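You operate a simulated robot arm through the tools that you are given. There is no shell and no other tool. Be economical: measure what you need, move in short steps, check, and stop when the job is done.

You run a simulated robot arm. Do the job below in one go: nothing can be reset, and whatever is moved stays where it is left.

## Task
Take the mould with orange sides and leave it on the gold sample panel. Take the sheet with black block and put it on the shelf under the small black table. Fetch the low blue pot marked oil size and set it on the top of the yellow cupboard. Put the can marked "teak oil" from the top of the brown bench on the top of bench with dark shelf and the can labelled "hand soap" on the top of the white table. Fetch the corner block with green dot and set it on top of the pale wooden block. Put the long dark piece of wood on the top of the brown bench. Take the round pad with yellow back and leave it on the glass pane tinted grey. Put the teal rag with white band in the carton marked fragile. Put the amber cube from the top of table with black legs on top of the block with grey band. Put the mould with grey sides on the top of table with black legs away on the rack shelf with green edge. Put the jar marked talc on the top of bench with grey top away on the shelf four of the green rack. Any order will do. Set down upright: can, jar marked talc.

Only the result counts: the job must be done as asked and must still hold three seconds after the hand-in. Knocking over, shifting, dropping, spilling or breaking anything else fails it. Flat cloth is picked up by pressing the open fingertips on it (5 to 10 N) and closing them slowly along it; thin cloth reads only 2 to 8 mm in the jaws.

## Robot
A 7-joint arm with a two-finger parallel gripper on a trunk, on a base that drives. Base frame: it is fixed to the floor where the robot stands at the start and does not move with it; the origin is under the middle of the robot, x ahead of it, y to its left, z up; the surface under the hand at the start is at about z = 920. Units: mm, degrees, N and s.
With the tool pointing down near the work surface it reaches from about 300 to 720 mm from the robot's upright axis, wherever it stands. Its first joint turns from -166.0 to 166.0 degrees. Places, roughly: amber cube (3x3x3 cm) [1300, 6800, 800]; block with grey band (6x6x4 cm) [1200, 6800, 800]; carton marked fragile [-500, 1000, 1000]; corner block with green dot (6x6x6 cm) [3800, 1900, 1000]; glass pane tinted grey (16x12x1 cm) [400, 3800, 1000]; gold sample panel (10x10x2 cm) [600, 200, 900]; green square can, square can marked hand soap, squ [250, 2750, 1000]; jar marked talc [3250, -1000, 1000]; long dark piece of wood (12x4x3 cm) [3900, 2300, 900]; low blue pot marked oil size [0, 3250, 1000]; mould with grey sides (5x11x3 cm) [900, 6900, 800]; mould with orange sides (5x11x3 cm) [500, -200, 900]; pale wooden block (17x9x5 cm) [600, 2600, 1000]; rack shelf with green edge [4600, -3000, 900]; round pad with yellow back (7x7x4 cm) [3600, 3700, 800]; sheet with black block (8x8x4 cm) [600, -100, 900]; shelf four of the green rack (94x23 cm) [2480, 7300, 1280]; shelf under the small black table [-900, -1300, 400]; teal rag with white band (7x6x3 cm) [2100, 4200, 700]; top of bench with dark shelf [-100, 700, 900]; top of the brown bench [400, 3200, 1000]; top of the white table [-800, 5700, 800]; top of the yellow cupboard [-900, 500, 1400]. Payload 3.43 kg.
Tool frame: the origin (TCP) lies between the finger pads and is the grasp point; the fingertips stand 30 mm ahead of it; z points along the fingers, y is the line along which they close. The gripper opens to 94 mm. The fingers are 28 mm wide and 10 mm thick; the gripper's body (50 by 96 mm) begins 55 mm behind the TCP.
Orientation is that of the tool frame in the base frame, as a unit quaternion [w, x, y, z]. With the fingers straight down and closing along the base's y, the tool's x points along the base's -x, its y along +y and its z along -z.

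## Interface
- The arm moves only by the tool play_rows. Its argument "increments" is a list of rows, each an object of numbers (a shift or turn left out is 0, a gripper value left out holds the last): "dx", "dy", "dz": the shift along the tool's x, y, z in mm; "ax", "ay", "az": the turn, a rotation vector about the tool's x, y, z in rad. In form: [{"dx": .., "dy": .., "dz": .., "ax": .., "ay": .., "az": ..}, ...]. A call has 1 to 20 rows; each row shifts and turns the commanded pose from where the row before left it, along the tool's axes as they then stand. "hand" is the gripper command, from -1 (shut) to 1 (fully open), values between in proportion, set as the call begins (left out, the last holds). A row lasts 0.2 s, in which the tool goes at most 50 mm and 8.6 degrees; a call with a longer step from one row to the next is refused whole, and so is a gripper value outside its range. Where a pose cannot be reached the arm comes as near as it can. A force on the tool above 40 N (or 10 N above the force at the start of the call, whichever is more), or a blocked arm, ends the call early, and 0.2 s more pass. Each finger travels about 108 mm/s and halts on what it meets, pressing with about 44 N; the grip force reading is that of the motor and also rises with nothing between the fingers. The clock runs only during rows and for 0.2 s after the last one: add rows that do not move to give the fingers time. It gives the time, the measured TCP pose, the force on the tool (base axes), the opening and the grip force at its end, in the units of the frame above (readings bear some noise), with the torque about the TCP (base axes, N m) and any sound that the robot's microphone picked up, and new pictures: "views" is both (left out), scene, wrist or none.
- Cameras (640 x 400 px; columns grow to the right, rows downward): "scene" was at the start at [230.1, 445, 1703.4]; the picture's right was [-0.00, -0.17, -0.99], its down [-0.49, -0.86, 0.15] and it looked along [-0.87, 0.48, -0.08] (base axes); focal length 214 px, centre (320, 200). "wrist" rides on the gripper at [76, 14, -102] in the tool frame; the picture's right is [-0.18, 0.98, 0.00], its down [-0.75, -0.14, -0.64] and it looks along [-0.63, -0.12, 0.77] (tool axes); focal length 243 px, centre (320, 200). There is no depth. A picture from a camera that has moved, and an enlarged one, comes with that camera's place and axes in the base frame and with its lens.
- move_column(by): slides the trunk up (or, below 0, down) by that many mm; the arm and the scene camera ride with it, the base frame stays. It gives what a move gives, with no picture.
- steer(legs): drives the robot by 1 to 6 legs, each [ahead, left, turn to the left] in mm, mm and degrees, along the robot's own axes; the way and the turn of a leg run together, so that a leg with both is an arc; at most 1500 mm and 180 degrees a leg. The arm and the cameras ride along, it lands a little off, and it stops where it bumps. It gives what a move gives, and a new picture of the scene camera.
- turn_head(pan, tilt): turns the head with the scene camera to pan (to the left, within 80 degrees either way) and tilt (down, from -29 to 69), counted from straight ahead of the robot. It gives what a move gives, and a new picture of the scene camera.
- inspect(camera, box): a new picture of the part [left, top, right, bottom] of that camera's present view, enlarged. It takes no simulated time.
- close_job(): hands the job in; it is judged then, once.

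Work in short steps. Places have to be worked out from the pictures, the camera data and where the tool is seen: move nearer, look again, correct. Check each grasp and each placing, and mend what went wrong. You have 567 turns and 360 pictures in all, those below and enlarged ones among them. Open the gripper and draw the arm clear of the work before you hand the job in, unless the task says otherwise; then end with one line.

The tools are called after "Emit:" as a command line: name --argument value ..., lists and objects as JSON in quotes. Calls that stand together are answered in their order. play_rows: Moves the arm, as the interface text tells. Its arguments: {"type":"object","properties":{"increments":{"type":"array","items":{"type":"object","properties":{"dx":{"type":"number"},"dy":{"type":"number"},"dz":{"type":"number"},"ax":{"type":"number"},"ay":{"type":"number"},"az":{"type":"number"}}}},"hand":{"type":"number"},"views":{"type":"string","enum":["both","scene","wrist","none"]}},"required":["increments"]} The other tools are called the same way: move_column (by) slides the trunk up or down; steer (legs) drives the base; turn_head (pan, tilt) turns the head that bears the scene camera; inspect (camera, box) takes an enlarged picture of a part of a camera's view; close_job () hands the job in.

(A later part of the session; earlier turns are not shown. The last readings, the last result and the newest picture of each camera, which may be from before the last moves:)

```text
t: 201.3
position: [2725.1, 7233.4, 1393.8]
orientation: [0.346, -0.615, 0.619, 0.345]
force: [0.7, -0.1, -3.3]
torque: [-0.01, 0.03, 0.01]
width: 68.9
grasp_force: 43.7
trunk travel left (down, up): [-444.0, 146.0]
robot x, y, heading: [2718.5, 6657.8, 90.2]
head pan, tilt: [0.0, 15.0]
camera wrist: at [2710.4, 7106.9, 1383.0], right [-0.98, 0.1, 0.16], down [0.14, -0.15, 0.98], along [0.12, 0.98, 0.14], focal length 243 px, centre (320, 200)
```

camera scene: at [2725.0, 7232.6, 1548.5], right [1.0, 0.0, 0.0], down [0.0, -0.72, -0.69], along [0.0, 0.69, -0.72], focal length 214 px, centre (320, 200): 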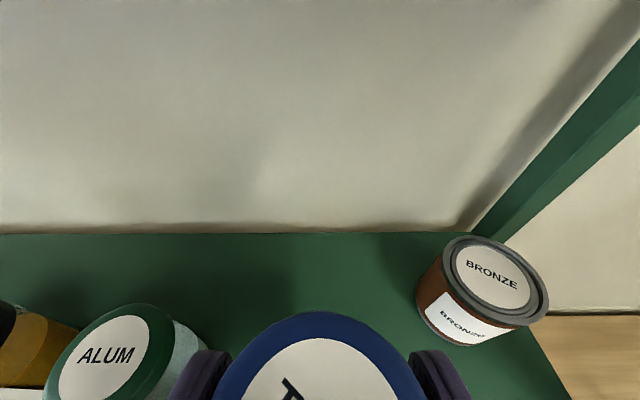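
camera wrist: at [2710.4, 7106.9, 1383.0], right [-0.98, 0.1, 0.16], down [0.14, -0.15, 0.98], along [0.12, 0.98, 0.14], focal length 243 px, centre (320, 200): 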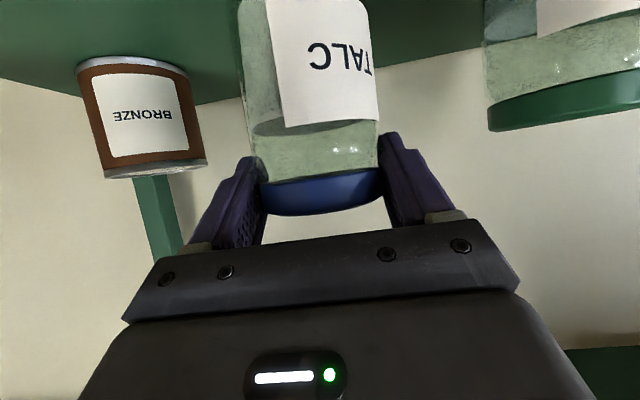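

Still clear. Continue in 3 mm steps.

Emit:
play_rows --increments '[{"dx": 2.6, "dz": 1.6}, {"dx": 2.6, "dz": 1.6}, {"dx": 2.6, "dz": 1.6}, {"dx": 2.6, "dz": 1.6}, {"dx": 2.6, "dz": 1.6}, {"dx": 2.6, "dz": 1.6}, {"dx": 2.6, "dz": 1.6}, {"dx": 2.6, "dz": 1.6}, {}]' --views "none"

```text
t: 203.3
position: [2726.1, 7234.2, 1370.3]
orientation: [0.348, -0.615, 0.618, 0.345]
force: [0.3, 1.8, 5.1]
torque: [0.04, -0.26, 0.06]
width: 68.9
grasp_force: 43.5
trunk travel left (down, up): [-444.0, 146.0]
robot x, y, heading: [2717.9, 6653.7, 89.9]
head pan, tilt: [0.0, 15.0]
```

Light contact at z≈1370. One more millimetre, then open slowly.

Emit:
play_rows --increments '[{"dx": 0.9, "dz": 0.5}, {}]' --views "none"

Emit:
play_rows --increments '[{}, {}, {}]' --hand 0.9 --views "wrist"

```text
t: 203.9
position: [2724.1, 7234.2, 1370.6]
orientation: [0.348, -0.615, 0.618, 0.345]
force: [-1.5, 4.6, 19.1]
torque: [0.05, -0.38, 0.04]
width: 68.9
grasp_force: 43.8
trunk travel left (down, up): [-444.0, 146.0]
robot x, y, heading: [2715.3, 6654.9, 89.9]
head pan, tilt: [0.0, 15.0]
```

```text
t: 204.8
position: [2725.2, 7233.5, 1369.8]
orientation: [0.346, -0.615, 0.619, 0.345]
force: [-0.3, -0.3, -0.3]
torque: [-0.03, 0.0, 0.01]
width: 89.3
grasp_force: 0.1
trunk travel left (down, up): [-444.0, 146.0]
robot x, y, heading: [2719.7, 6653.6, 90.1]
head pan, tilt: [0.0, 15.0]
camera wrist: at [2710.9, 7106.7, 1357.8], right [-0.98, 0.1, 0.16], down [0.14, -0.15, 0.98], along [0.12, 0.98, 0.14], focal length 243 px, centre (320, 200)
```

wrist: 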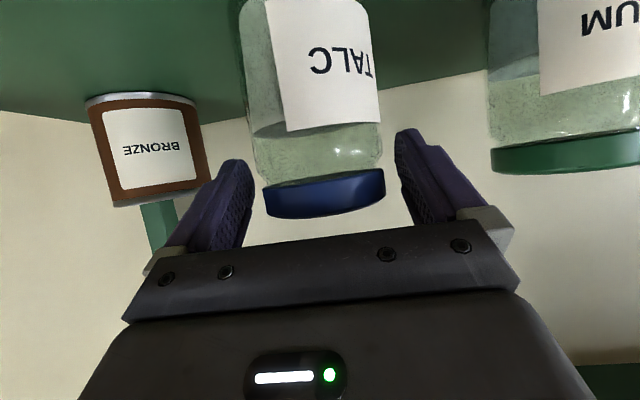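

The jar stands upright. Rise clear of the lid and withdraw.

Emit:
play_rows --increments '[{"dx": -6, "dz": -3.7}, {"dx": -12.8, "dz": -7.9}, {"dx": -17, "dz": -10.5}, {"dx": -17, "dz": -10.5}, {"dx": 16, "dz": -26}, {"dx": 16, "dz": -26}, {"dx": 16, "dz": -26}, {"dx": 16, "dz": -26}, {}]' --views "none"

Emit:
steer --legs '[[-400, 0, 0]]'

```text
t: 206.8
position: [2725.4, 7111.5, 1431.1]
orientation: [0.345, -0.615, 0.619, 0.345]
force: [0.9, 0.5, -0.9]
torque: [-0.02, 0.02, 0.05]
width: 89.3
grasp_force: 0.0
trunk travel left (down, up): [-444.0, 146.0]
robot x, y, heading: [2719.2, 6654.0, 89.9]
head pan, tilt: [0.0, 15.0]
```

```text
t: 209.2
position: [2725.7, 6710.5, 1429.9]
orientation: [0.347, -0.614, 0.62, 0.344]
force: [0.6, -0.2, -0.6]
torque: [-0.02, -0.03, 0.0]
width: 89.1
grasp_force: 0.1
trunk travel left (down, up): [-444.0, 146.0]
robot x, y, heading: [2716.0, 6253.6, 89.5]
head pan, tilt: [0.0, 15.0]
camera scene: at [2724.1, 6720.9, 1523.4], right [1.0, -0.01, 0.0], down [-0.01, -0.73, -0.69], along [0.01, 0.69, -0.73], focal length 214 px, centre (320, 200)
```

scene: 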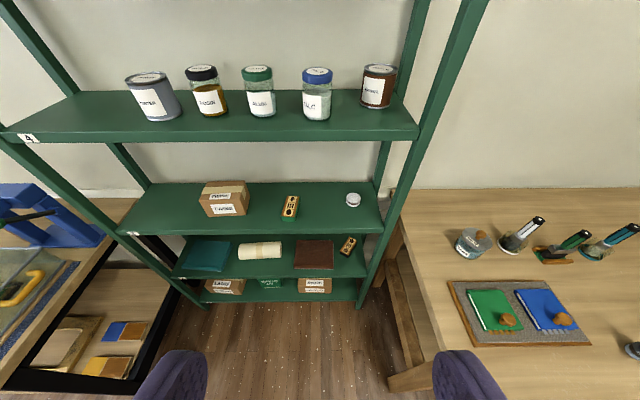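

Talc jar stands on shelf 4. Next the black-legged table: lower the trunk, restore the hand to vertical and drive left.

Emit:
steer --legs '[[0, 0, 0.5], [-150, 0, 0], [0, 1450, 0]]'

Emit:
move_column --by -150

Emit:
play_rows --increments '[{"ay": 0.1446}, {"ay": 0.1446}, {"ay": 0.1446}, {"ay": 0.1446}, {"ay": 0.1446}, {"ay": 0.1446}, {"ay": 0.1446}, {}]' --hand 1 --views "none"

Emit:
turn_head --pan 0 --tilt -28

```text
t: 217.8
position: [1264.2, 6560.9, 1430.5]
orientation: [0.345, -0.617, 0.617, 0.346]
force: [-0.2, 0.0, 0.1]
torque: [0.0, -0.03, -0.02]
width: 89.4
grasp_force: 0.0
trunk travel left (down, up): [-444.0, 146.0]
robot x, y, heading: [1256.2, 6103.5, 89.9]
head pan, tilt: [0.0, 15.0]
camera scene: at [1263.0, 6572.1, 1523.1], right [1.0, 0.0, 0.0], down [0.0, -0.73, -0.69], along [0.0, 0.69, -0.73], focal length 214 px, centre (320, 200)
```

scene: 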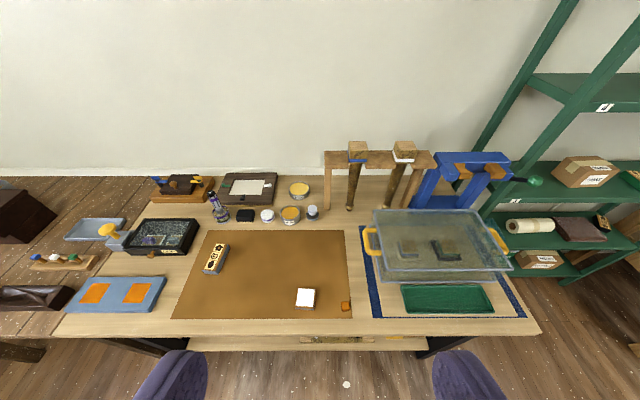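

```text
t: 219.5
position: [1265.5, 6560.9, 1281.2]
orientation: [0.346, -0.615, 0.618, 0.345]
force: [-0.5, 0.3, 0.4]
torque: [-0.02, 0.01, 0.0]
width: 89.4
grasp_force: 0.0
trunk travel left (down, up): [-294.0, 296.0]
robot x, y, heading: [1260.2, 6102.5, 89.9]
head pan, tilt: [0.0, 15.0]
```

```text
t: 221.3
position: [1264.4, 6561.4, 1279.8]
orientation: [0.002, -0.707, 0.708, 0.004]
force: [0.1, 0.3, -0.3]
torque: [-0.01, -0.04, -0.04]
width: 94.1
grasp_force: 0.0
trunk travel left (down, up): [-294.0, 296.0]
robot x, y, heading: [1260.7, 6103.0, 90.3]
head pan, tilt: [0.0, 15.0]
```

```text
t: 222.4
position: [1264.7, 6562.6, 1280.6]
orientation: [0.003, -0.706, 0.708, 0.004]
force: [0.0, 0.2, 0.1]
torque: [-0.02, 0.0, -0.02]
width: 94.1
grasp_force: 0.1
trunk travel left (down, up): [-294.0, 296.0]
robot x, y, heading: [1258.3, 6100.5, 90.1]
head pan, tilt: [0.0, -28.0]
camera scene: at [1263.6, 6707.4, 1344.0], right [1.0, 0.0, 0.0], down [0.0, -0.88, -0.48], along [0.0, 0.48, -0.88], focal length 214 px, centre (320, 200)
```

scene: 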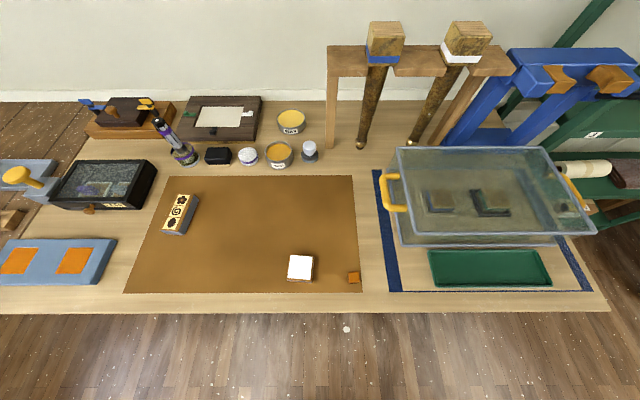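

Amber cube ≈(1342,6786), block with grey band ≈(1218,6807), mould with grey sides further left. Move over the cube.

Emit:
play_rows --increments '[{"dx": -22, "dy": -7.6, "dz": 32}, {"dx": -22, "dy": -7.6, "dz": 32}, {"dx": -22, "dy": -7.6, "dz": 32}, {"dx": -22, "dy": -7.6, "dz": 32}, {"dx": -22, "dy": -7.6, "dz": 32}, {"dx": -22, "dy": -7.6, "dz": 32}, {"dx": -22, "dy": -7.6, "dz": 32}, {"dx": -22, "dy": -7.6, "dz": 32}, {"dx": -22, "dy": -7.6, "dz": 32}, {"dx": -22, "dy": -7.6, "dz": 32}, {}]' --views "wrist"

```text
t: 224.8
position: [1341.0, 6784.3, 963.1]
orientation: [0.003, -0.707, 0.708, 0.004]
force: [-1.1, 0.6, -0.4]
torque: [-0.01, 0.03, -0.03]
width: 93.9
grasp_force: 0.1
trunk travel left (down, up): [-294.0, 296.0]
robot x, y, heading: [1259.5, 6102.0, 90.1]
head pan, tilt: [0.0, -28.0]
camera wrist: at [1326.9, 6707.3, 1064.6], right [-0.98, 0.19, 0.0], down [0.14, 0.75, 0.65], along [0.12, 0.64, -0.76], focal length 243 px, centre (320, 200)
```

wrist: 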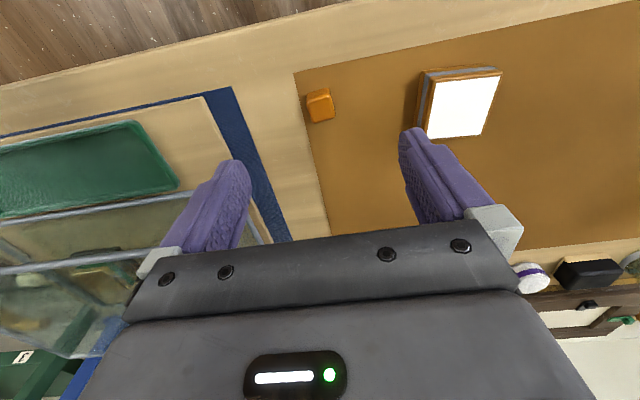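

Cube directly beneath and square. Descend further to refine.

Emit:
play_rows --increments '[{"dx": -3, "dz": 30}, {"dz": 30}, {"dz": 35}, {}]' --views "wrist"

```text
t: 225.8
position: [1340.6, 6787.7, 867.0]
orientation: [0.002, -0.707, 0.707, 0.004]
force: [0.5, 0.1, -0.4]
torque: [-0.01, 0.01, -0.03]
width: 93.9
grasp_force: 0.0
trunk travel left (down, up): [-294.0, 296.0]
robot x, y, heading: [1255.9, 6101.1, 90.0]
head pan, tilt: [0.0, -28.0]
camera wrist: at [1326.2, 6711.4, 969.5], right [-0.98, 0.19, 0.0], down [0.14, 0.75, 0.65], along [0.12, 0.64, -0.76], focal length 243 px, centre (320, 200)
```

wrist: 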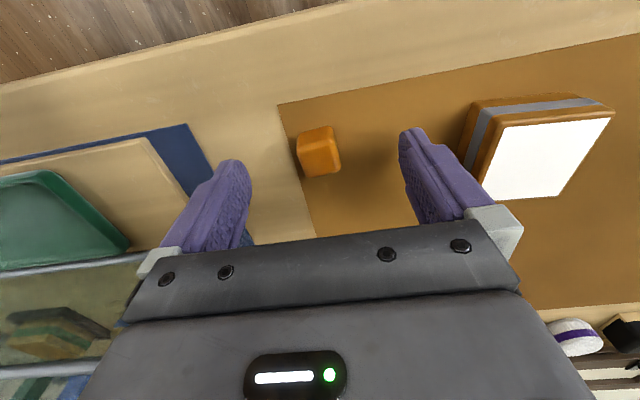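

Centred. Feel downward slowly for the mat.

Emit:
play_rows --increments '[{"dz": 10}, {"dz": 8}, {"dz": 5}, {"dz": 4}, {"dz": 4}, {"dz": 3}, {}]' --views "none"

```text
t: 226.7
position: [1340.1, 6788.4, 850.4]
orientation: [0.006, -0.706, 0.708, 0.006]
force: [-1.5, -14.8, 22.8]
torque: [-0.71, -0.73, -0.76]
width: 93.1
grasp_force: 0.1
trunk travel left (down, up): [-294.0, 296.0]
robot x, y, heading: [1254.5, 6099.1, 90.1]
head pan, tilt: [0.0, -28.0]
stopped in row 4: the force on the tool passed its limit at 45 N (the readings are from after the stop); the commanded pose is now the measured one
```

Table surface ≈820. Back off 4 mm and close on the cube.

Emit:
play_rows --increments '[{"dz": -4}, {}]' --views "none"

Emit:
play_rows --increments '[{}, {}, {}, {}, {}]' --hand -1 --views "none"

Emit:
play_rows --increments '[{"dz": -4}, {"dz": -8}, {"dz": -12}, {"dz": -15}, {"dz": -15}, {"dz": -15}, {}]' --views "wrist"

```text
t: 227.3
position: [1340.6, 6791.4, 851.0]
orientation: [0.005, -0.706, 0.708, 0.006]
force: [0.2, 0.7, 1.3]
torque: [-0.01, -0.03, 0.03]
width: 94.2
grasp_force: 0.1
trunk travel left (down, up): [-294.0, 296.0]
robot x, y, heading: [1256.6, 6100.0, 90.0]
head pan, tilt: [0.0, -28.0]
```

```text
t: 228.5
position: [1340.9, 6791.4, 851.9]
orientation: [0.005, -0.706, 0.708, 0.005]
force: [-0.2, 0.5, 0.3]
torque: [0.02, 0.0, 0.02]
width: 22.6
grasp_force: 44.0
trunk travel left (down, up): [-294.0, 296.0]
robot x, y, heading: [1257.6, 6103.1, 90.1]
head pan, tilt: [0.0, -28.0]
```

```text
t: 230.1
position: [1340.3, 6789.9, 920.6]
orientation: [0.005, -0.706, 0.708, 0.006]
force: [-0.3, 0.6, 0.2]
torque: [0.04, 0.04, 0.01]
width: 22.3
grasp_force: 43.8
trunk travel left (down, up): [-294.0, 296.0]
robot x, y, heading: [1257.2, 6104.4, 90.2]
head pan, tilt: [0.0, -28.0]
camera wrist: at [1326.5, 6712.9, 1021.1], right [-0.98, 0.19, 0.0], down [0.14, 0.74, 0.65], along [0.12, 0.64, -0.76], focal length 243 px, centre (320, 200)
```

wrist: 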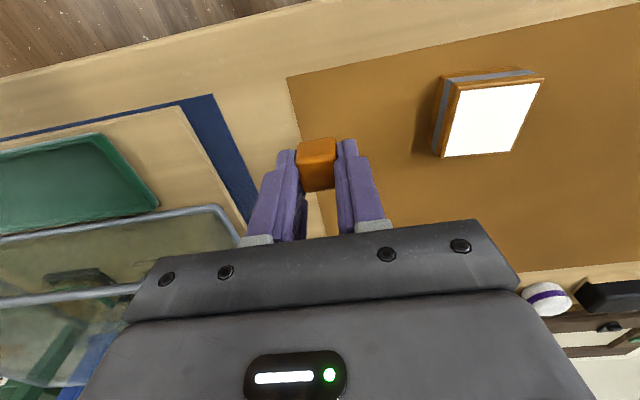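

Cube held (22 mm). The block's top centre is ≈(1221,6799). Move over it and look.

Emit:
play_rows --increments '[{"dz": -15, "dy": 15}, {"dy": 20, "dx": -2}, {"dy": 20, "dx": -2}, {"dy": 20, "dx": -2}, {"dy": 20, "dx": -2}, {"dy": 17, "dx": -1}, {"dy": 7}, {}]' --views "both"

```text
t: 231.9
position: [1222.2, 6798.7, 934.8]
orientation: [0.005, -0.706, 0.709, 0.004]
force: [-0.4, 0.4, -0.1]
torque: [-0.02, 0.02, 0.01]
width: 22.2
grasp_force: 43.8
trunk travel left (down, up): [-294.0, 296.0]
robot x, y, heading: [1260.6, 6099.1, 89.9]
head pan, tilt: [0.0, -28.0]
camera scene: at [1221.1, 6944.9, 999.0], right [1.0, 0.0, 0.0], down [0.0, -0.88, -0.48], along [0.0, 0.48, -0.88], focal length 214 px, centre (320, 200)
camera wrist: at [1207.9, 6721.9, 1036.3], right [-0.98, 0.19, 0.0], down [0.14, 0.74, 0.65], along [0.12, 0.64, -0.76], focal length 243 px, centre (320, 200)
```

scene: 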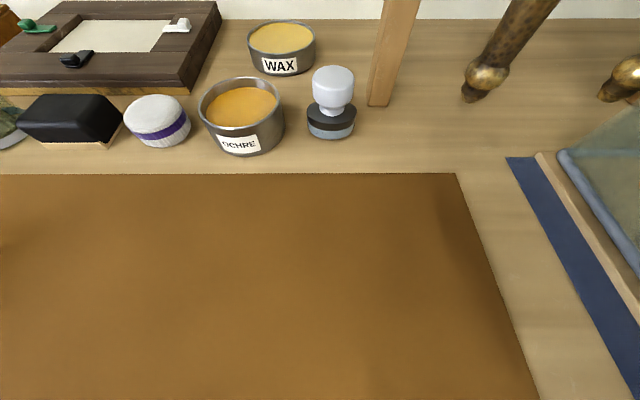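
wrist: 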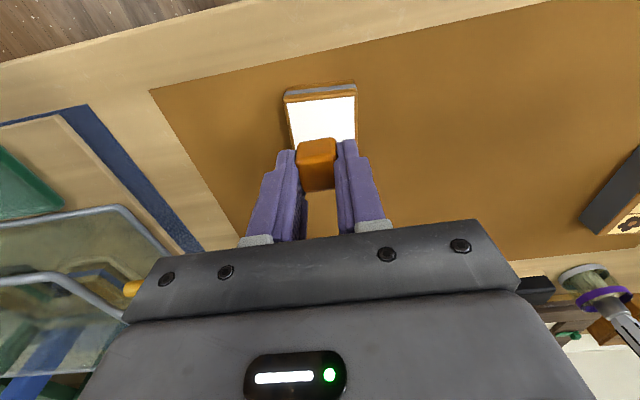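

Block centre ≈(1218,6802). Small correction, then lower gently.

Emit:
play_rows --increments '[{"dy": 4, "dx": -6}, {"dz": 12}, {"dz": 10}, {"dz": 6}, {"dz": 4}, {}]' --views "wrist"

```text
t: 233.3
position: [1218.8, 6806.0, 901.4]
orientation: [0.005, -0.706, 0.708, 0.005]
force: [-0.9, 0.1, -0.4]
torque: [0.0, 0.0, -0.02]
width: 22.3
grasp_force: 44.3
trunk travel left (down, up): [-294.0, 296.0]
robot x, y, heading: [1258.4, 6102.2, 90.1]
head pan, tilt: [0.0, -28.0]
camera wrist: at [1203.7, 6728.4, 1004.1], right [-0.98, 0.19, 0.0], down [0.14, 0.74, 0.65], along [0.12, 0.64, -0.76], focal length 243 px, centre (320, 200)
```

wrist: 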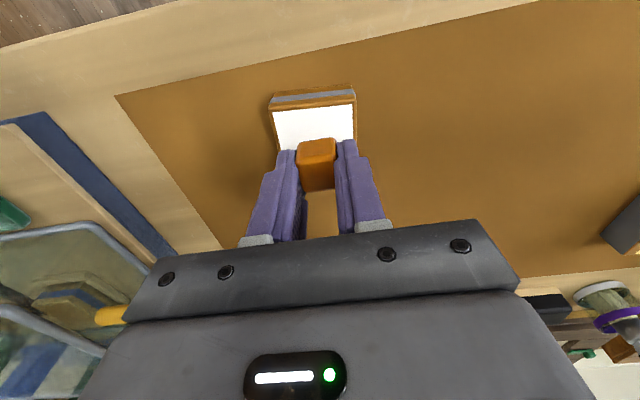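

Continue lowering in 2 mm steps until contact.

Emit:
play_rows --increments '[{"dz": 3}, {"dz": 3}, {"dz": 2}, {"dz": 2}, {"dz": 2}, {}]' --views "none"

```text
t: 234.7
position: [1218.1, 6805.8, 890.5]
orientation: [0.006, -0.706, 0.708, 0.005]
force: [0.2, -0.3, 0.1]
torque: [0.02, 0.01, 0.0]
width: 22.2
grasp_force: 44.3
trunk travel left (down, up): [-294.0, 296.0]
robot x, y, heading: [1260.2, 6102.6, 89.9]
head pan, tilt: [0.0, -28.0]
```

No contact yet; continue.

Emit:
play_rows --increments '[{"dz": 2}, {"dz": 2}, {"dz": 2}, {"dz": 2}, {"dz": 2}, {}]' --views "wrist"

```text
t: 236.1
position: [1218.2, 6806.1, 883.6]
orientation: [0.006, -0.706, 0.708, 0.005]
force: [0.0, 0.6, 8.1]
torque: [0.01, -0.04, 0.01]
width: 22.0
grasp_force: 44.1
trunk travel left (down, up): [-294.0, 296.0]
robot x, y, heading: [1257.2, 6102.0, 90.0]
head pan, tilt: [0.0, -28.0]
camera wrist: at [1203.6, 6728.6, 983.9], right [-0.98, 0.19, 0.0], down [0.14, 0.74, 0.65], along [0.12, 0.64, -0.76], focal length 243 px, centre (320, 200)
```

wrist: 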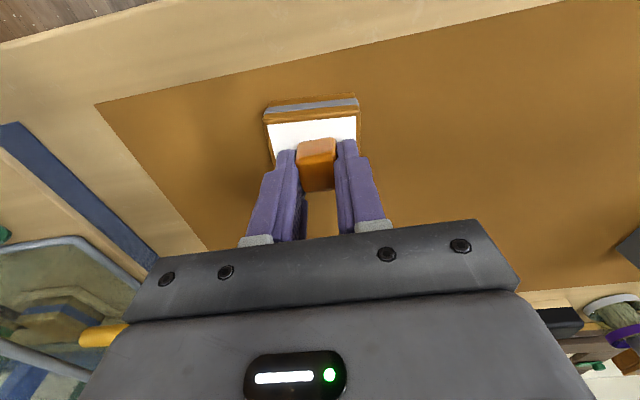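

Contact made, cube over the block. Open and rise, then check.

Emit:
play_rows --increments '[{}, {}, {}]' --hand 0.2 --views "none"

Emit:
play_rows --increments '[{"dz": -10}, {"dz": -25}, {"dz": -40}, {"dz": -40}, {}]' --hand 1 --views "wrist"

```text
t: 236.9
position: [1217.8, 6805.1, 883.3]
orientation: [0.005, -0.706, 0.708, 0.005]
force: [-2.7, 0.2, 8.2]
torque: [-0.12, -0.19, -0.03]
width: 55.0
grasp_force: 0.2
trunk travel left (down, up): [-294.0, 296.0]
robot x, y, heading: [1257.6, 6105.9, 89.9]
head pan, tilt: [0.0, -28.0]
```

```text
t: 238.1
position: [1217.8, 6805.1, 997.2]
orientation: [0.004, -0.706, 0.708, 0.005]
force: [-0.3, -0.1, -0.6]
torque: [0.0, 0.02, 0.01]
width: 94.3
grasp_force: 0.1
trunk travel left (down, up): [-294.0, 296.0]
robot x, y, heading: [1258.3, 6100.3, 90.0]
head pan, tilt: [0.0, -28.0]
camera wrist: at [1202.8, 6727.5, 1098.1], right [-0.98, 0.19, 0.0], down [0.14, 0.74, 0.65], along [0.12, 0.64, -0.76], focal length 243 px, centre (320, 200)
```

wrist: 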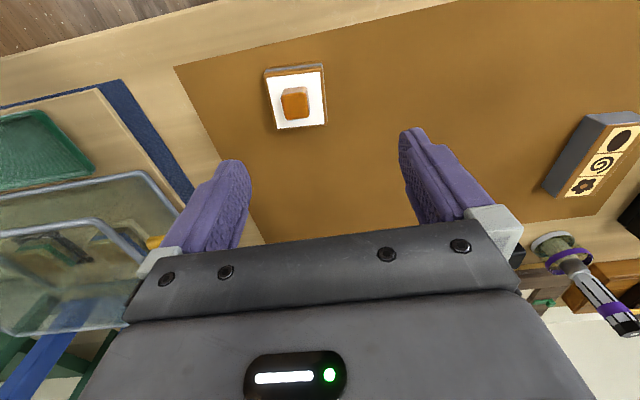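

Amber cube sits centred on the block. Next the grey-sided mould at ≈(908,6938): retract, drive to x≈908 and pitch the hand for the later rack placing.

Emit:
play_rows --increments '[{"dx": 35, "dz": -30}, {"dx": 35, "dz": -30}, {"dx": 35, "dz": -30}, {"dx": 35, "dz": -30}, {"dx": 35, "dz": -30}, {"dx": 35, "dz": -30}, {"dx": 35, "dz": -30}, {}]' --views "none"

Emit:
steer --legs '[[0, 310, 0], [200, 0, 0]]'

Emit:
turn_head --pan 0 --tilt 15

Emit:
play_rows --increments '[{"ay": -0.14}, {"ay": -0.14}, {"ay": -0.14}, {"ay": -0.14}, {"ay": -0.14}, {"ay": -0.14}, {"ay": -0.12}, {}]' --views "scene"

```text
t: 239.9
position: [1216.1, 6557.9, 1202.2]
orientation: [0.005, -0.706, 0.708, 0.005]
force: [0.1, -1.1, 0.0]
torque: [-0.02, 0.01, -0.02]
width: 93.8
grasp_force: 0.0
trunk travel left (down, up): [-294.0, 296.0]
robot x, y, heading: [1258.6, 6103.5, 89.7]
head pan, tilt: [0.0, -28.0]
```

```text
t: 243.2
position: [903.4, 6755.7, 1201.9]
orientation: [0.004, -0.707, 0.708, 0.005]
force: [0.2, 0.4, 0.1]
torque: [-0.02, 0.01, 0.01]
width: 94.0
grasp_force: 0.1
trunk travel left (down, up): [-294.0, 296.0]
robot x, y, heading: [944.0, 6299.9, 89.9]
head pan, tilt: [0.0, -28.0]
camera scene: at [903.0, 6901.6, 1266.0], right [1.0, 0.0, 0.0], down [0.0, -0.88, -0.48], along [0.0, 0.48, -0.88], focal length 214 px, centre (320, 200)
```

scene: 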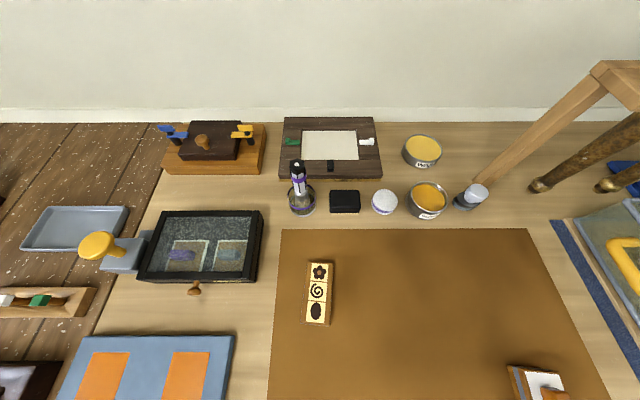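

```text
t: 244.3
position: [903.0, 6755.1, 1202.2]
orientation: [0.005, -0.706, 0.708, 0.005]
force: [-0.2, -0.2, -1.0]
torque: [-0.06, 0.01, 0.02]
width: 93.7
grasp_force: 0.1
trunk travel left (down, up): [-294.0, 296.0]
robot x, y, heading: [943.9, 6301.2, 89.9]
head pan, tilt: [0.0, 15.0]
camera scene: at [902.9, 6837.6, 1240.0], right [1.0, 0.0, 0.0], down [0.0, -0.97, 0.24], along [0.0, -0.24, -0.97], focal length 214 px, centre (320, 200)
```

scene: 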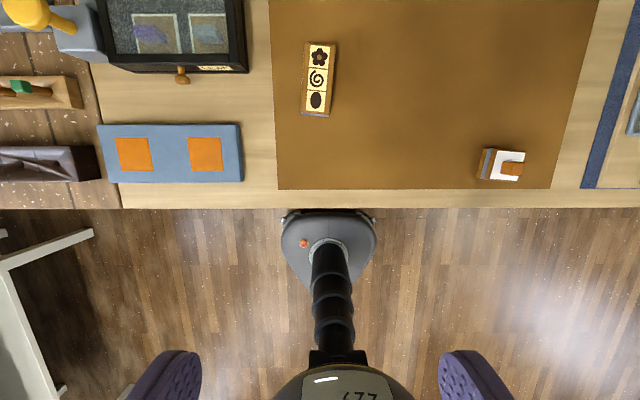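

```text
t: 246.1
position: [902.3, 6769.2, 1204.2]
orientation: [0.332, -0.623, 0.626, 0.331]
force: [0.3, 0.3, 0.1]
torque: [0.01, -0.01, 0.05]
width: 93.7
grasp_force: 0.1
out of reach, approached as far as the arm can: row 7
trunk travel left (down, up): [-294.0, 296.0]
robot x, y, heading: [946.5, 6303.5, 90.2]
head pan, tilt: [0.0, 15.0]
camera scene: at [900.9, 6784.0, 1295.7], right [1.0, 0.0, 0.0], down [0.0, -0.76, -0.65], along [0.0, 0.65, -0.76], focal length 214 px, centre (320, 200)
```

scene: 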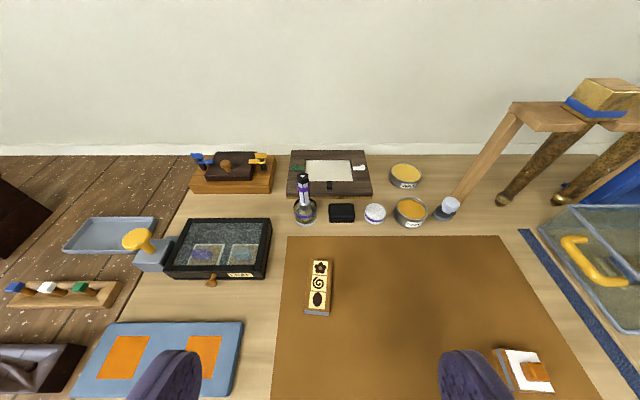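

Mould centre ≈(900,6941), yaw −7°. Yaw the hand and move to above it.

Emit:
play_rows --increments '[{"ax": 0.1, "az": 0.069}, {"dx": 17.8, "dy": 2.9, "dz": 36.8}, {"dx": 17.8, "dy": 2.9, "dz": 36.8}, {"dx": 17.8, "dy": 2.9, "dz": 36.8}, {"dx": 17.8, "dy": 2.9, "dz": 36.8}, {"dx": 17.8, "dy": 2.9, "dz": 36.8}, {"dx": 17.8, "dy": 2.9, "dz": 36.8}, {"dx": 17.8, "dy": 2.9, "dz": 36.8}, {"dx": 17.8, "dy": 2.9, "dz": 36.8}, {}]' --views "both"

```text
t: 248.3
position: [898.6, 6934.9, 921.4]
orientation: [0.351, -0.584, 0.663, 0.309]
force: [1.1, 0.1, -0.5]
torque: [0.02, -0.02, 0.04]
width: 94.0
grasp_force: 0.0
trunk travel left (down, up): [-294.0, 296.0]
robot x, y, heading: [944.7, 6305.2, 90.0]
head pan, tilt: [0.0, 15.0]
camera scene: at [899.3, 6950.3, 1012.2], right [0.99, -0.12, 0.0], down [-0.09, -0.75, -0.65], along [0.08, 0.65, -0.76], focal length 214 px, centre (320, 200)
camera wrist: at [868.6, 6810.7, 915.4], right [-0.96, 0.22, 0.15], down [0.13, -0.12, 0.98], along [0.24, 0.97, 0.09], focal length 243 px, centre (320, 200)
```

scene: 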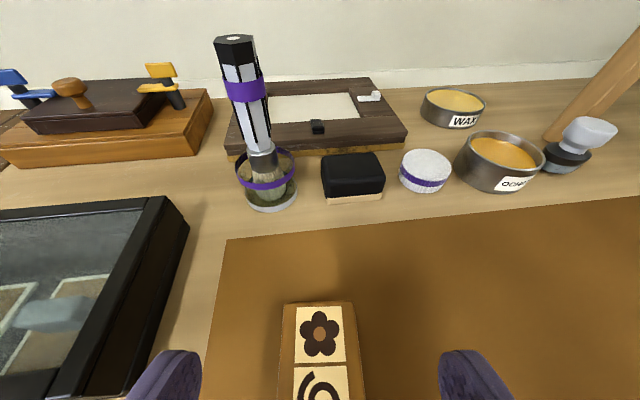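
wrist: 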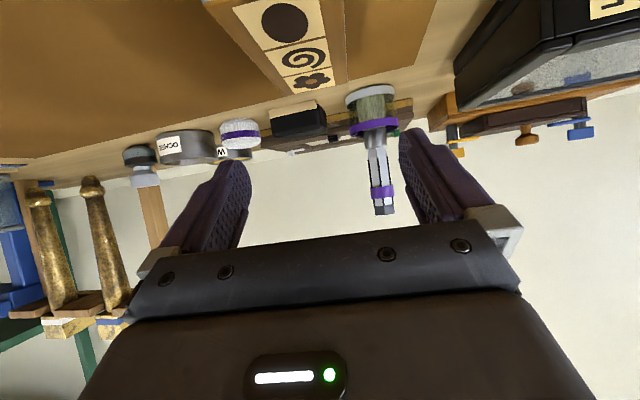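

Aligned. Descend vertically to z≈853 in steps.

Emit:
play_rows --increments '[{"dx": 12.4, "dz": 8.5}, {"dx": 12.4, "dz": 8.5}, {"dx": 12.4, "dz": 8.5}, {"dx": 8, "dz": 5.7}, {"dx": 5, "dz": 3.4}, {"dx": 3.3, "dz": 2.3}, {}]' --views "wrist"

```text
t: 249.9
position: [898.5, 6934.4, 856.4]
orientation: [0.35, -0.585, 0.663, 0.31]
force: [0.5, -0.5, -0.1]
torque: [0.01, 0.03, -0.04]
width: 94.2
grasp_force: 0.0
trunk travel left (down, up): [-294.0, 296.0]
robot x, y, heading: [941.8, 6297.7, 90.0]
head pan, tilt: [0.0, 15.0]
camera wrist: at [868.8, 6810.6, 851.0], right [-0.96, 0.22, 0.15], down [0.13, -0.12, 0.98], along [0.24, 0.97, 0.09], focal length 243 px, centre (320, 200)
```

wrist: 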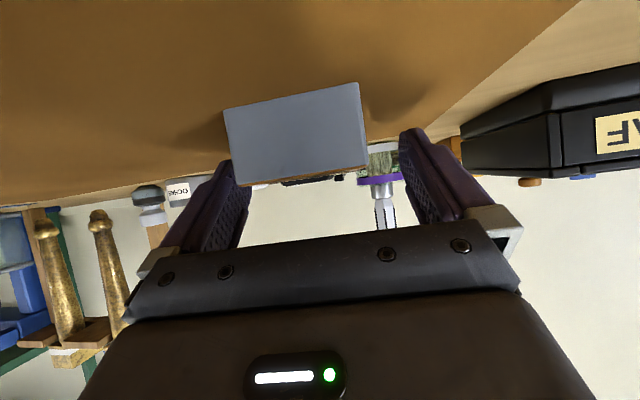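

Mould between the fingers. A touch lower, then close.

Emit:
play_rows --increments '[{"dx": 2.5, "dz": 1.7}, {}]' --views "none"

Emit:
play_rows --increments '[{}, {}, {}, {}, {}]' --hand -1 --views "none"

Emit:
play_rows --increments '[{"dx": -3.3, "dz": -2.3}, {"dx": -5, "dz": -3.4}, {"dx": -8, "dz": -5.7}, {"dx": -10, "dz": -7}, {"dx": -12.4, "dz": -8.5}, {"dx": -12.4, "dz": -8.5}, {"dx": -12.4, "dz": -8.5}, {}]' --views "wrist"

```text
t: 250.5
position: [897.8, 6935.0, 853.0]
orientation: [0.351, -0.585, 0.662, 0.31]
force: [-0.4, 0.0, -0.2]
torque: [-0.02, 0.0, -0.02]
width: 94.1
grasp_force: 0.0
trunk travel left (down, up): [-294.0, 296.0]
robot x, y, heading: [949.3, 6299.1, 89.9]
head pan, tilt: [0.0, 15.0]
```

```text
t: 251.7
position: [898.4, 6935.3, 852.5]
orientation: [0.351, -0.584, 0.663, 0.31]
force: [0.4, -0.1, 1.1]
torque: [-0.03, 0.02, 0.03]
width: 53.5
grasp_force: 43.9
trunk travel left (down, up): [-294.0, 296.0]
robot x, y, heading: [944.9, 6300.9, 89.8]
head pan, tilt: [0.0, 15.0]
```

```text
t: 253.5
position: [897.7, 6934.5, 930.4]
orientation: [0.351, -0.585, 0.663, 0.31]
force: [-0.2, 0.1, -1.7]
torque: [0.01, -0.02, 0.0]
width: 53.4
grasp_force: 43.6
trunk travel left (down, up): [-294.0, 296.0]
robot x, y, heading: [950.1, 6301.4, 90.0]
head pan, tilt: [0.0, 15.0]
camera wrist: at [868.8, 6809.5, 925.2], right [-0.96, 0.22, 0.15], down [0.13, -0.12, 0.98], along [0.24, 0.97, 0.09], focal length 243 px, centre (320, 200)
```

wrist: 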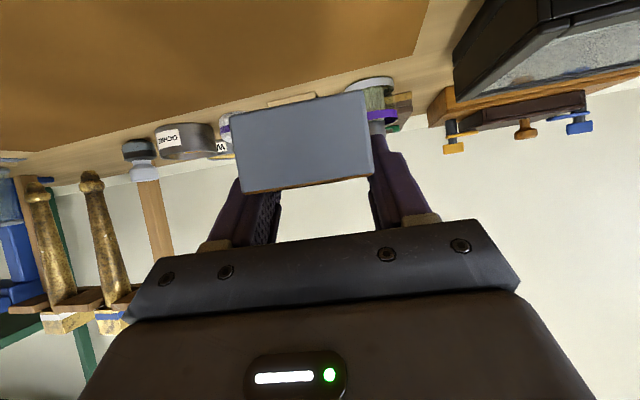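

Mould held. Retract and begin the long drive back to the wooden rack (right aisle again).

Emit:
play_rows --increments '[{"dx": -15.8, "dy": -6.6, "dz": -36.6}, {"dx": -15.8, "dy": -6.6, "dz": -36.6}, {"dx": -15.8, "dy": -6.6, "dz": -36.6}, {"dx": -15.8, "dy": -6.6, "dz": -36.6}, {"dx": -15.8, "dy": -6.6, "dz": -36.6}, {"dx": -15.8, "dy": -6.6, "dz": -36.6}, {"dx": -15.8, "dy": -6.6, "dz": -36.6}, {"dx": -15.8, "dy": -6.6, "dz": -36.6}, {}]' --views "none"

Emit:
turn_head --pan 0 --tilt -18

Emit:
steer --legs '[[-600, 0, 0], [0, 0, -180], [0, 1500, 0], [0, 655, 0]]'

```text
t: 255.5
position: [928.8, 6769.8, 1201.6]
orientation: [0.351, -0.584, 0.663, 0.31]
force: [0.0, 0.7, -1.1]
torque: [-0.03, 0.02, 0.04]
width: 53.5
grasp_force: 44.5
out of reach, approached as far as the arm can: row 8
trunk travel left (down, up): [-294.0, 296.0]
robot x, y, heading: [948.6, 6303.6, 89.9]
head pan, tilt: [0.0, 15.0]
```

```text
t: 256.5
position: [929.0, 6769.5, 1200.0]
orientation: [0.351, -0.584, 0.663, 0.31]
force: [-0.5, -1.4, -2.2]
torque: [0.0, 0.0, -0.02]
width: 53.6
grasp_force: 44.1
trunk travel left (down, up): [-294.0, 296.0]
robot x, y, heading: [947.7, 6298.3, 89.7]
head pan, tilt: [0.0, -18.0]
camera scene: at [932.4, 6800.2, 1342.5], right [0.99, -0.12, 0.0], down [-0.04, -0.28, -0.96], along [0.12, 0.95, -0.28], focal length 214 px, centre (320, 200)
```

scene: 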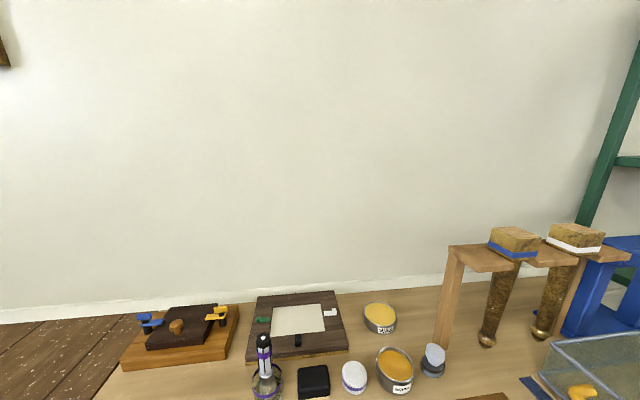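

```text
t: 277.5
position: [3132.6, 5300.0, 1200.6]
orientation: [0.318, 0.649, 0.599, -0.344]
force: [0.2, -0.8, -1.2]
torque: [0.04, 0.0, 0.02]
width: 53.6
grasp_force: 43.9
trunk travel left (down, up): [-294.0, 296.0]
robot x, y, heading: [3095.4, 5770.2, -87.6]
head pan, tilt: [0.0, -18.0]
camera scene: at [3128.7, 5265.0, 1342.6], right [-1.0, 0.08, 0.0], down [0.02, 0.28, -0.96], along [-0.08, -0.96, -0.28], focal length 214 px, centre (320, 200)
```

scene: 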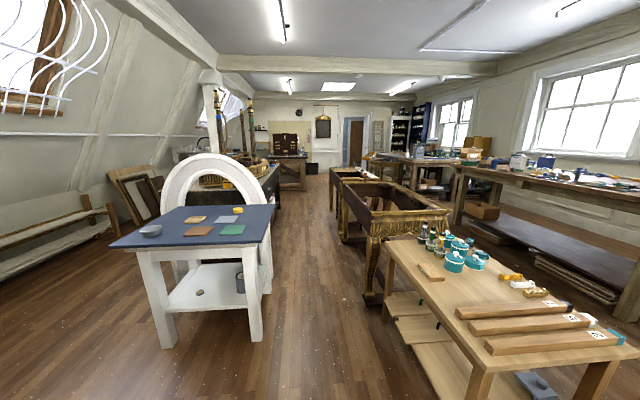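

Corridor between the wood table (x≤2520) and white table (x≥3465): centre at x≈3000. Drive down to y≈410, then x≈2334, then y≈−1900.

Emit:
steer --legs '[[0, 0, -2.4], [0, -95, 0], [1500, 0, 0], [1500, 0, 0], [1500, 0, 0], [860, 0, 0]]'

Emit:
steer --legs '[[0, -670, 0], [1500, 0, 0], [810, 0, 0]]'

```text
t: 304.2
position: [2944.5, -63.5, 1199.9]
orientation: [0.308, 0.667, 0.58, -0.353]
force: [0.2, -0.8, -1.4]
torque: [0.04, 0.02, -0.03]
width: 53.5
grasp_force: 43.7
trunk travel left (down, up): [-294.0, 296.0]
robot x, y, heading: [2933.8, 405.7, -90.9]
head pan, tilt: [0.0, -18.0]
camera scene: at [2938.2, -99.0, 1342.4], right [-0.99, 0.14, 0.0], down [0.04, 0.28, -0.96], along [-0.13, -0.95, -0.28], focal length 214 px, centre (320, 200)
```

scene: 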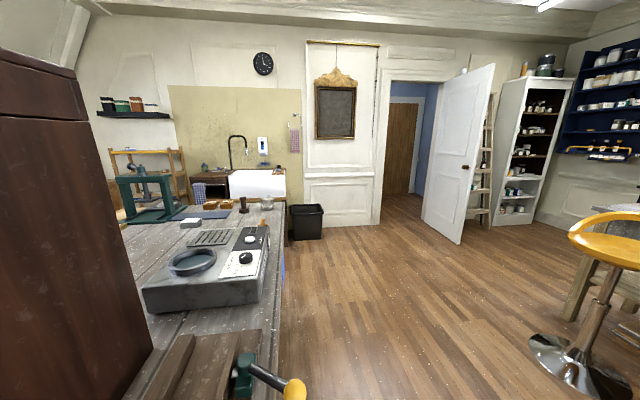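

```text
t: 318.9
position: [2208.6, -2352.1, 1200.4]
orientation: [0.306, 0.67, 0.577, -0.354]
force: [-0.2, -0.8, -1.0]
torque: [0.01, -0.02, 0.01]
width: 53.6
grasp_force: 44.0
trunk travel left (down, up): [-294.0, 296.0]
robot x, y, heading: [2201.1, -1881.6, -91.5]
head pan, tilt: [0.0, -18.0]
camera scene: at [2201.7, -2387.6, 1342.4], right [-0.99, 0.15, 0.0], down [0.04, 0.28, -0.96], along [-0.14, -0.95, -0.28], focal length 214 px, centre (320, 200)
```

scene: 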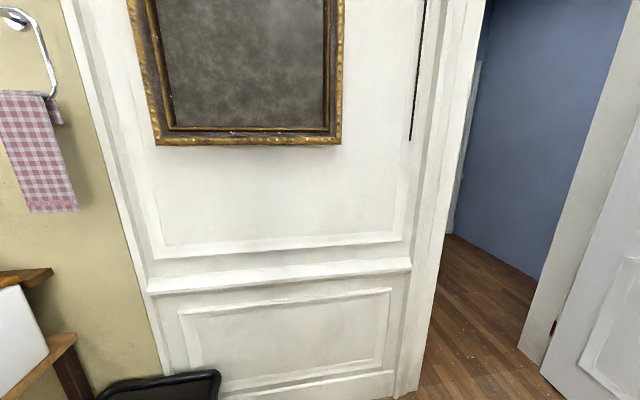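

Turn to face +x to see the corridor to the rack.

Emit:
steer --legs '[[0, 0, 91.5]]'

```text
t: 323.1
position: [2672.4, -1874.8, 1200.3]
orientation: [0.467, 0.063, 0.881, -0.033]
force: [-0.2, -0.5, -1.9]
torque: [-0.01, 0.01, -0.01]
width: 53.4
grasp_force: 43.8
trunk travel left (down, up): [-294.0, 296.0]
robot x, y, heading: [2202.3, -1884.3, -0.9]
head pan, tilt: [0.0, -18.0]
camera scene: at [2703.8, -1882.9, 1342.5], right [-0.14, -0.99, 0.0], down [-0.28, 0.04, -0.96], along [0.95, -0.14, -0.28], focal length 214 px, centre (320, 200)
```

scene: 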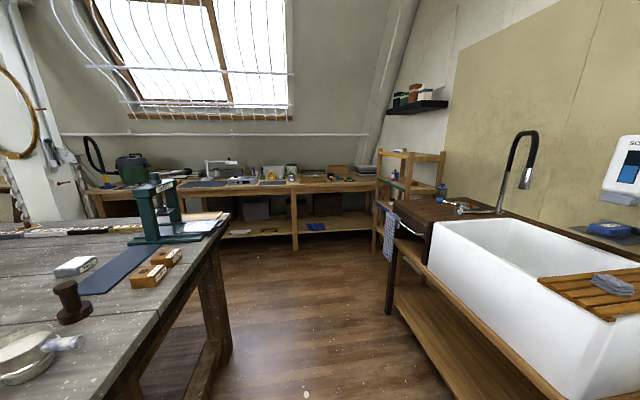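

Corridor is wide (y −1540…−2600). Drive to (4600,−2050) and turn to face the rack.

Emit:
steer --legs '[[0, -166, 0.9], [1500, 0, 0], [900, 0, 0], [0, 0, -90]]'

```text
t: 339.7
position: [4599.8, -2531.8, 1200.4]
orientation: [0.307, 0.667, 0.579, -0.353]
force: [0.0, 0.0, -1.6]
torque: [-0.01, 0.01, -0.02]
width: 53.6
grasp_force: 44.0
trunk travel left (down, up): [-294.0, 296.0]
robot x, y, heading: [4588.6, -2064.8, -90.9]
head pan, tilt: [0.0, -18.0]
camera scene: at [4594.0, -2568.4, 1342.5], right [-0.99, 0.14, 0.0], down [0.04, 0.28, -0.96], along [-0.13, -0.95, -0.28], focal length 214 px, centre (320, 200)
```

scene: 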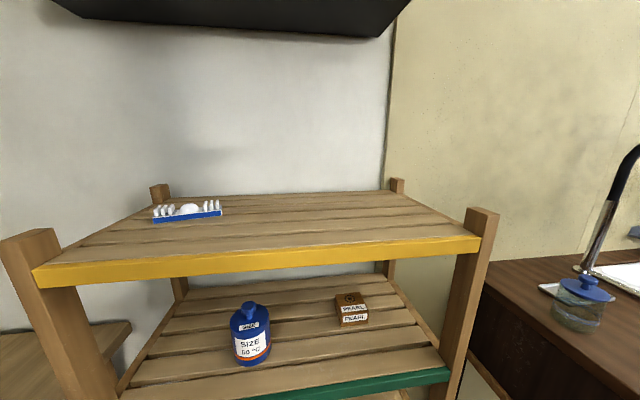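

Green-edged shelf: z≈917, front edge y≈−2830, top shelf's underside ≈1150; the spot x≈4572 between bottle and box is free. Lower outside, then drive in part-way.

Emit:
play_rows --increments '[{"dx": 33, "dz": 22.6}, {"dx": 33, "dz": 22.6}, {"dx": 33, "dz": 22.6}, {"dx": 33, "dz": 22.6}, {"dx": 33, "dz": 22.6}, {}]' --views "none"

Emit:
steer --legs '[[130, 0, 0]]'

```text
t: 341.1
position: [4599.9, -2534.1, 1000.0]
orientation: [0.307, 0.667, 0.579, -0.353]
force: [-0.2, 0.5, -0.9]
torque: [0.02, -0.03, -0.02]
width: 53.6
grasp_force: 43.7
trunk travel left (down, up): [-294.0, 296.0]
robot x, y, heading: [4591.8, -2062.2, -90.9]
head pan, tilt: [0.0, -18.0]
```

```text
t: 342.4
position: [4598.5, -2664.0, 1000.1]
orientation: [0.307, 0.667, 0.58, -0.353]
force: [0.3, -0.5, -1.1]
torque: [0.03, 0.01, 0.0]
width: 53.3
grasp_force: 43.8
trunk travel left (down, up): [-294.0, 296.0]
robot x, y, heading: [4588.4, -2196.0, -91.2]
head pan, tilt: [0.0, -18.0]
camera scene: at [4591.5, -2700.2, 1142.1], right [-0.99, 0.14, 0.0], down [0.04, 0.28, -0.96], along [-0.13, -0.95, -0.28], focal length 214 px, centre (320, 200)
```

scene: 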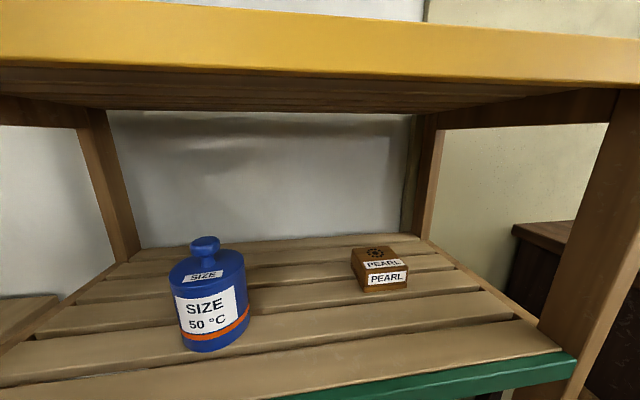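

Consistent with shelf z≈900, front edge y≈−2841. Drive 110 mm closer then extend in to (4573,−2913).

Emit:
steer --legs '[[110, 0, 0]]'

Emit:
play_rows --increments '[{"dx": -19.9, "dy": -1, "dz": 29}, {"dx": -19.9, "dy": -1, "dz": 29}, {"dx": -19.9, "dy": -1, "dz": 29}, {"dx": -19.9, "dy": -1, "dz": 29}, {}]' --views "both"

```text
t: 343.6
position: [4595.3, -2773.1, 1000.4]
orientation: [0.306, 0.668, 0.579, -0.353]
force: [-0.1, -1.1, -1.7]
torque: [0.04, 0.02, 0.02]
width: 53.4
grasp_force: 44.0
trunk travel left (down, up): [-294.0, 296.0]
robot x, y, heading: [4587.2, -2301.7, -91.0]
head pan, tilt: [0.0, -18.0]
camera scene: at [4589.6, -2809.7, 1142.1], right [-0.99, 0.14, 0.0], down [0.04, 0.28, -0.96], along [-0.13, -0.95, -0.28], focal length 214 px, centre (320, 200)
```

scene: 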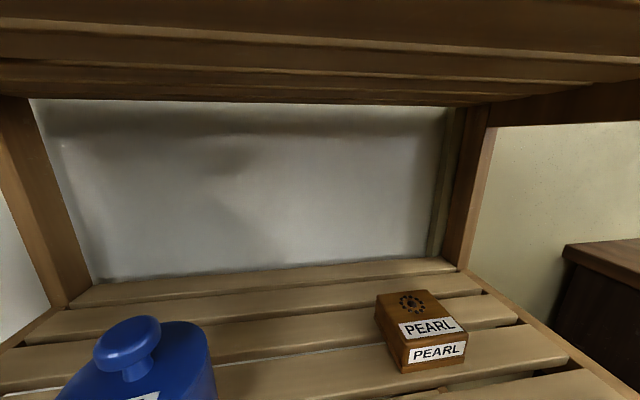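

```text
t: 344.3
position: [4581.4, -2854.2, 996.7]
orientation: [0.303, 0.669, 0.581, -0.349]
force: [0.4, 0.7, -1.7]
torque: [0.03, 0.02, 0.02]
width: 53.5
grasp_force: 43.9
trunk travel left (down, up): [-294.0, 296.0]
robot x, y, heading: [4588.5, -2301.7, -90.8]
head pan, tilt: [0.0, -18.0]
stopped in row 3: the force on the tool passed its limit at 68 N (the readings are from after the stop); the commanded pose is now the measured one
camera scene: at [4574.9, -2891.6, 1138.8], right [-0.99, 0.14, 0.0], down [0.04, 0.29, -0.96], along [-0.13, -0.95, -0.29], focal length 214 px, centre (320, 200)
camera wrist: at [4613.3, -2729.0, 993.4], right [0.96, -0.24, 0.15], down [-0.13, 0.11, 0.99], along [-0.26, -0.96, 0.08], focal length 243 px, centre (320, 200)
```

scene: 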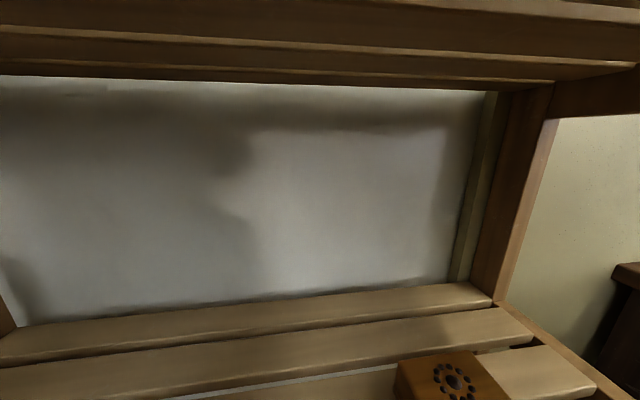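
wrist: 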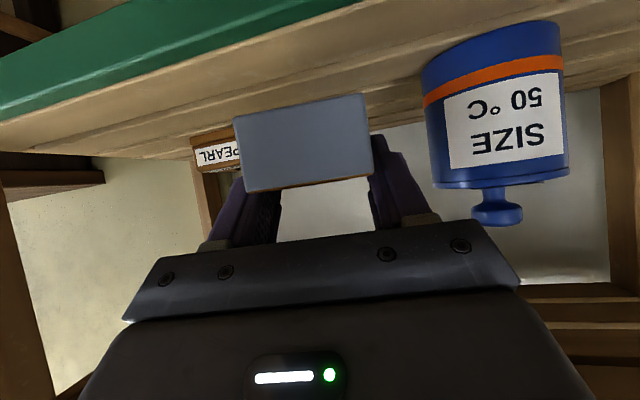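

The head's bracket above the hand touched the top shelf edge (68 N); nothing on the shelf appears moved. I back out, tilt the head down and will enter lower.

Emit:
play_rows --increments '[{"dx": 20, "dz": -29}, {"dx": 20, "dz": -29}, {}]' --views "none"

Emit:
steer --legs '[[-90, 0, 0]]'

```text
t: 345.1
position: [4590.8, -2782.1, 996.6]
orientation: [0.302, 0.67, 0.581, -0.35]
force: [-0.7, -0.4, -0.1]
torque: [-0.02, 0.02, -0.02]
width: 53.4
grasp_force: 43.9
trunk travel left (down, up): [-294.0, 296.0]
robot x, y, heading: [4586.3, -2302.9, -91.3]
head pan, tilt: [0.0, -18.0]
```

```text
t: 346.2
position: [4592.9, -2691.2, 997.9]
orientation: [0.303, 0.669, 0.581, -0.35]
force: [0.1, -0.4, -1.5]
torque: [0.04, 0.0, 0.01]
width: 53.5
grasp_force: 44.1
trunk travel left (down, up): [-294.0, 296.0]
robot x, y, heading: [4588.8, -2210.6, -90.7]
head pan, tilt: [0.0, -18.0]
camera scene: at [4586.1, -2728.8, 1139.6], right [-0.99, 0.14, 0.0], down [0.04, 0.29, -0.96], along [-0.13, -0.95, -0.29], focal length 214 px, centre (320, 200)
```

scene: 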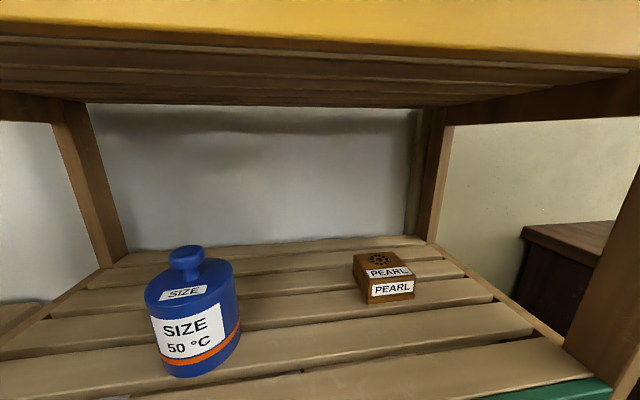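

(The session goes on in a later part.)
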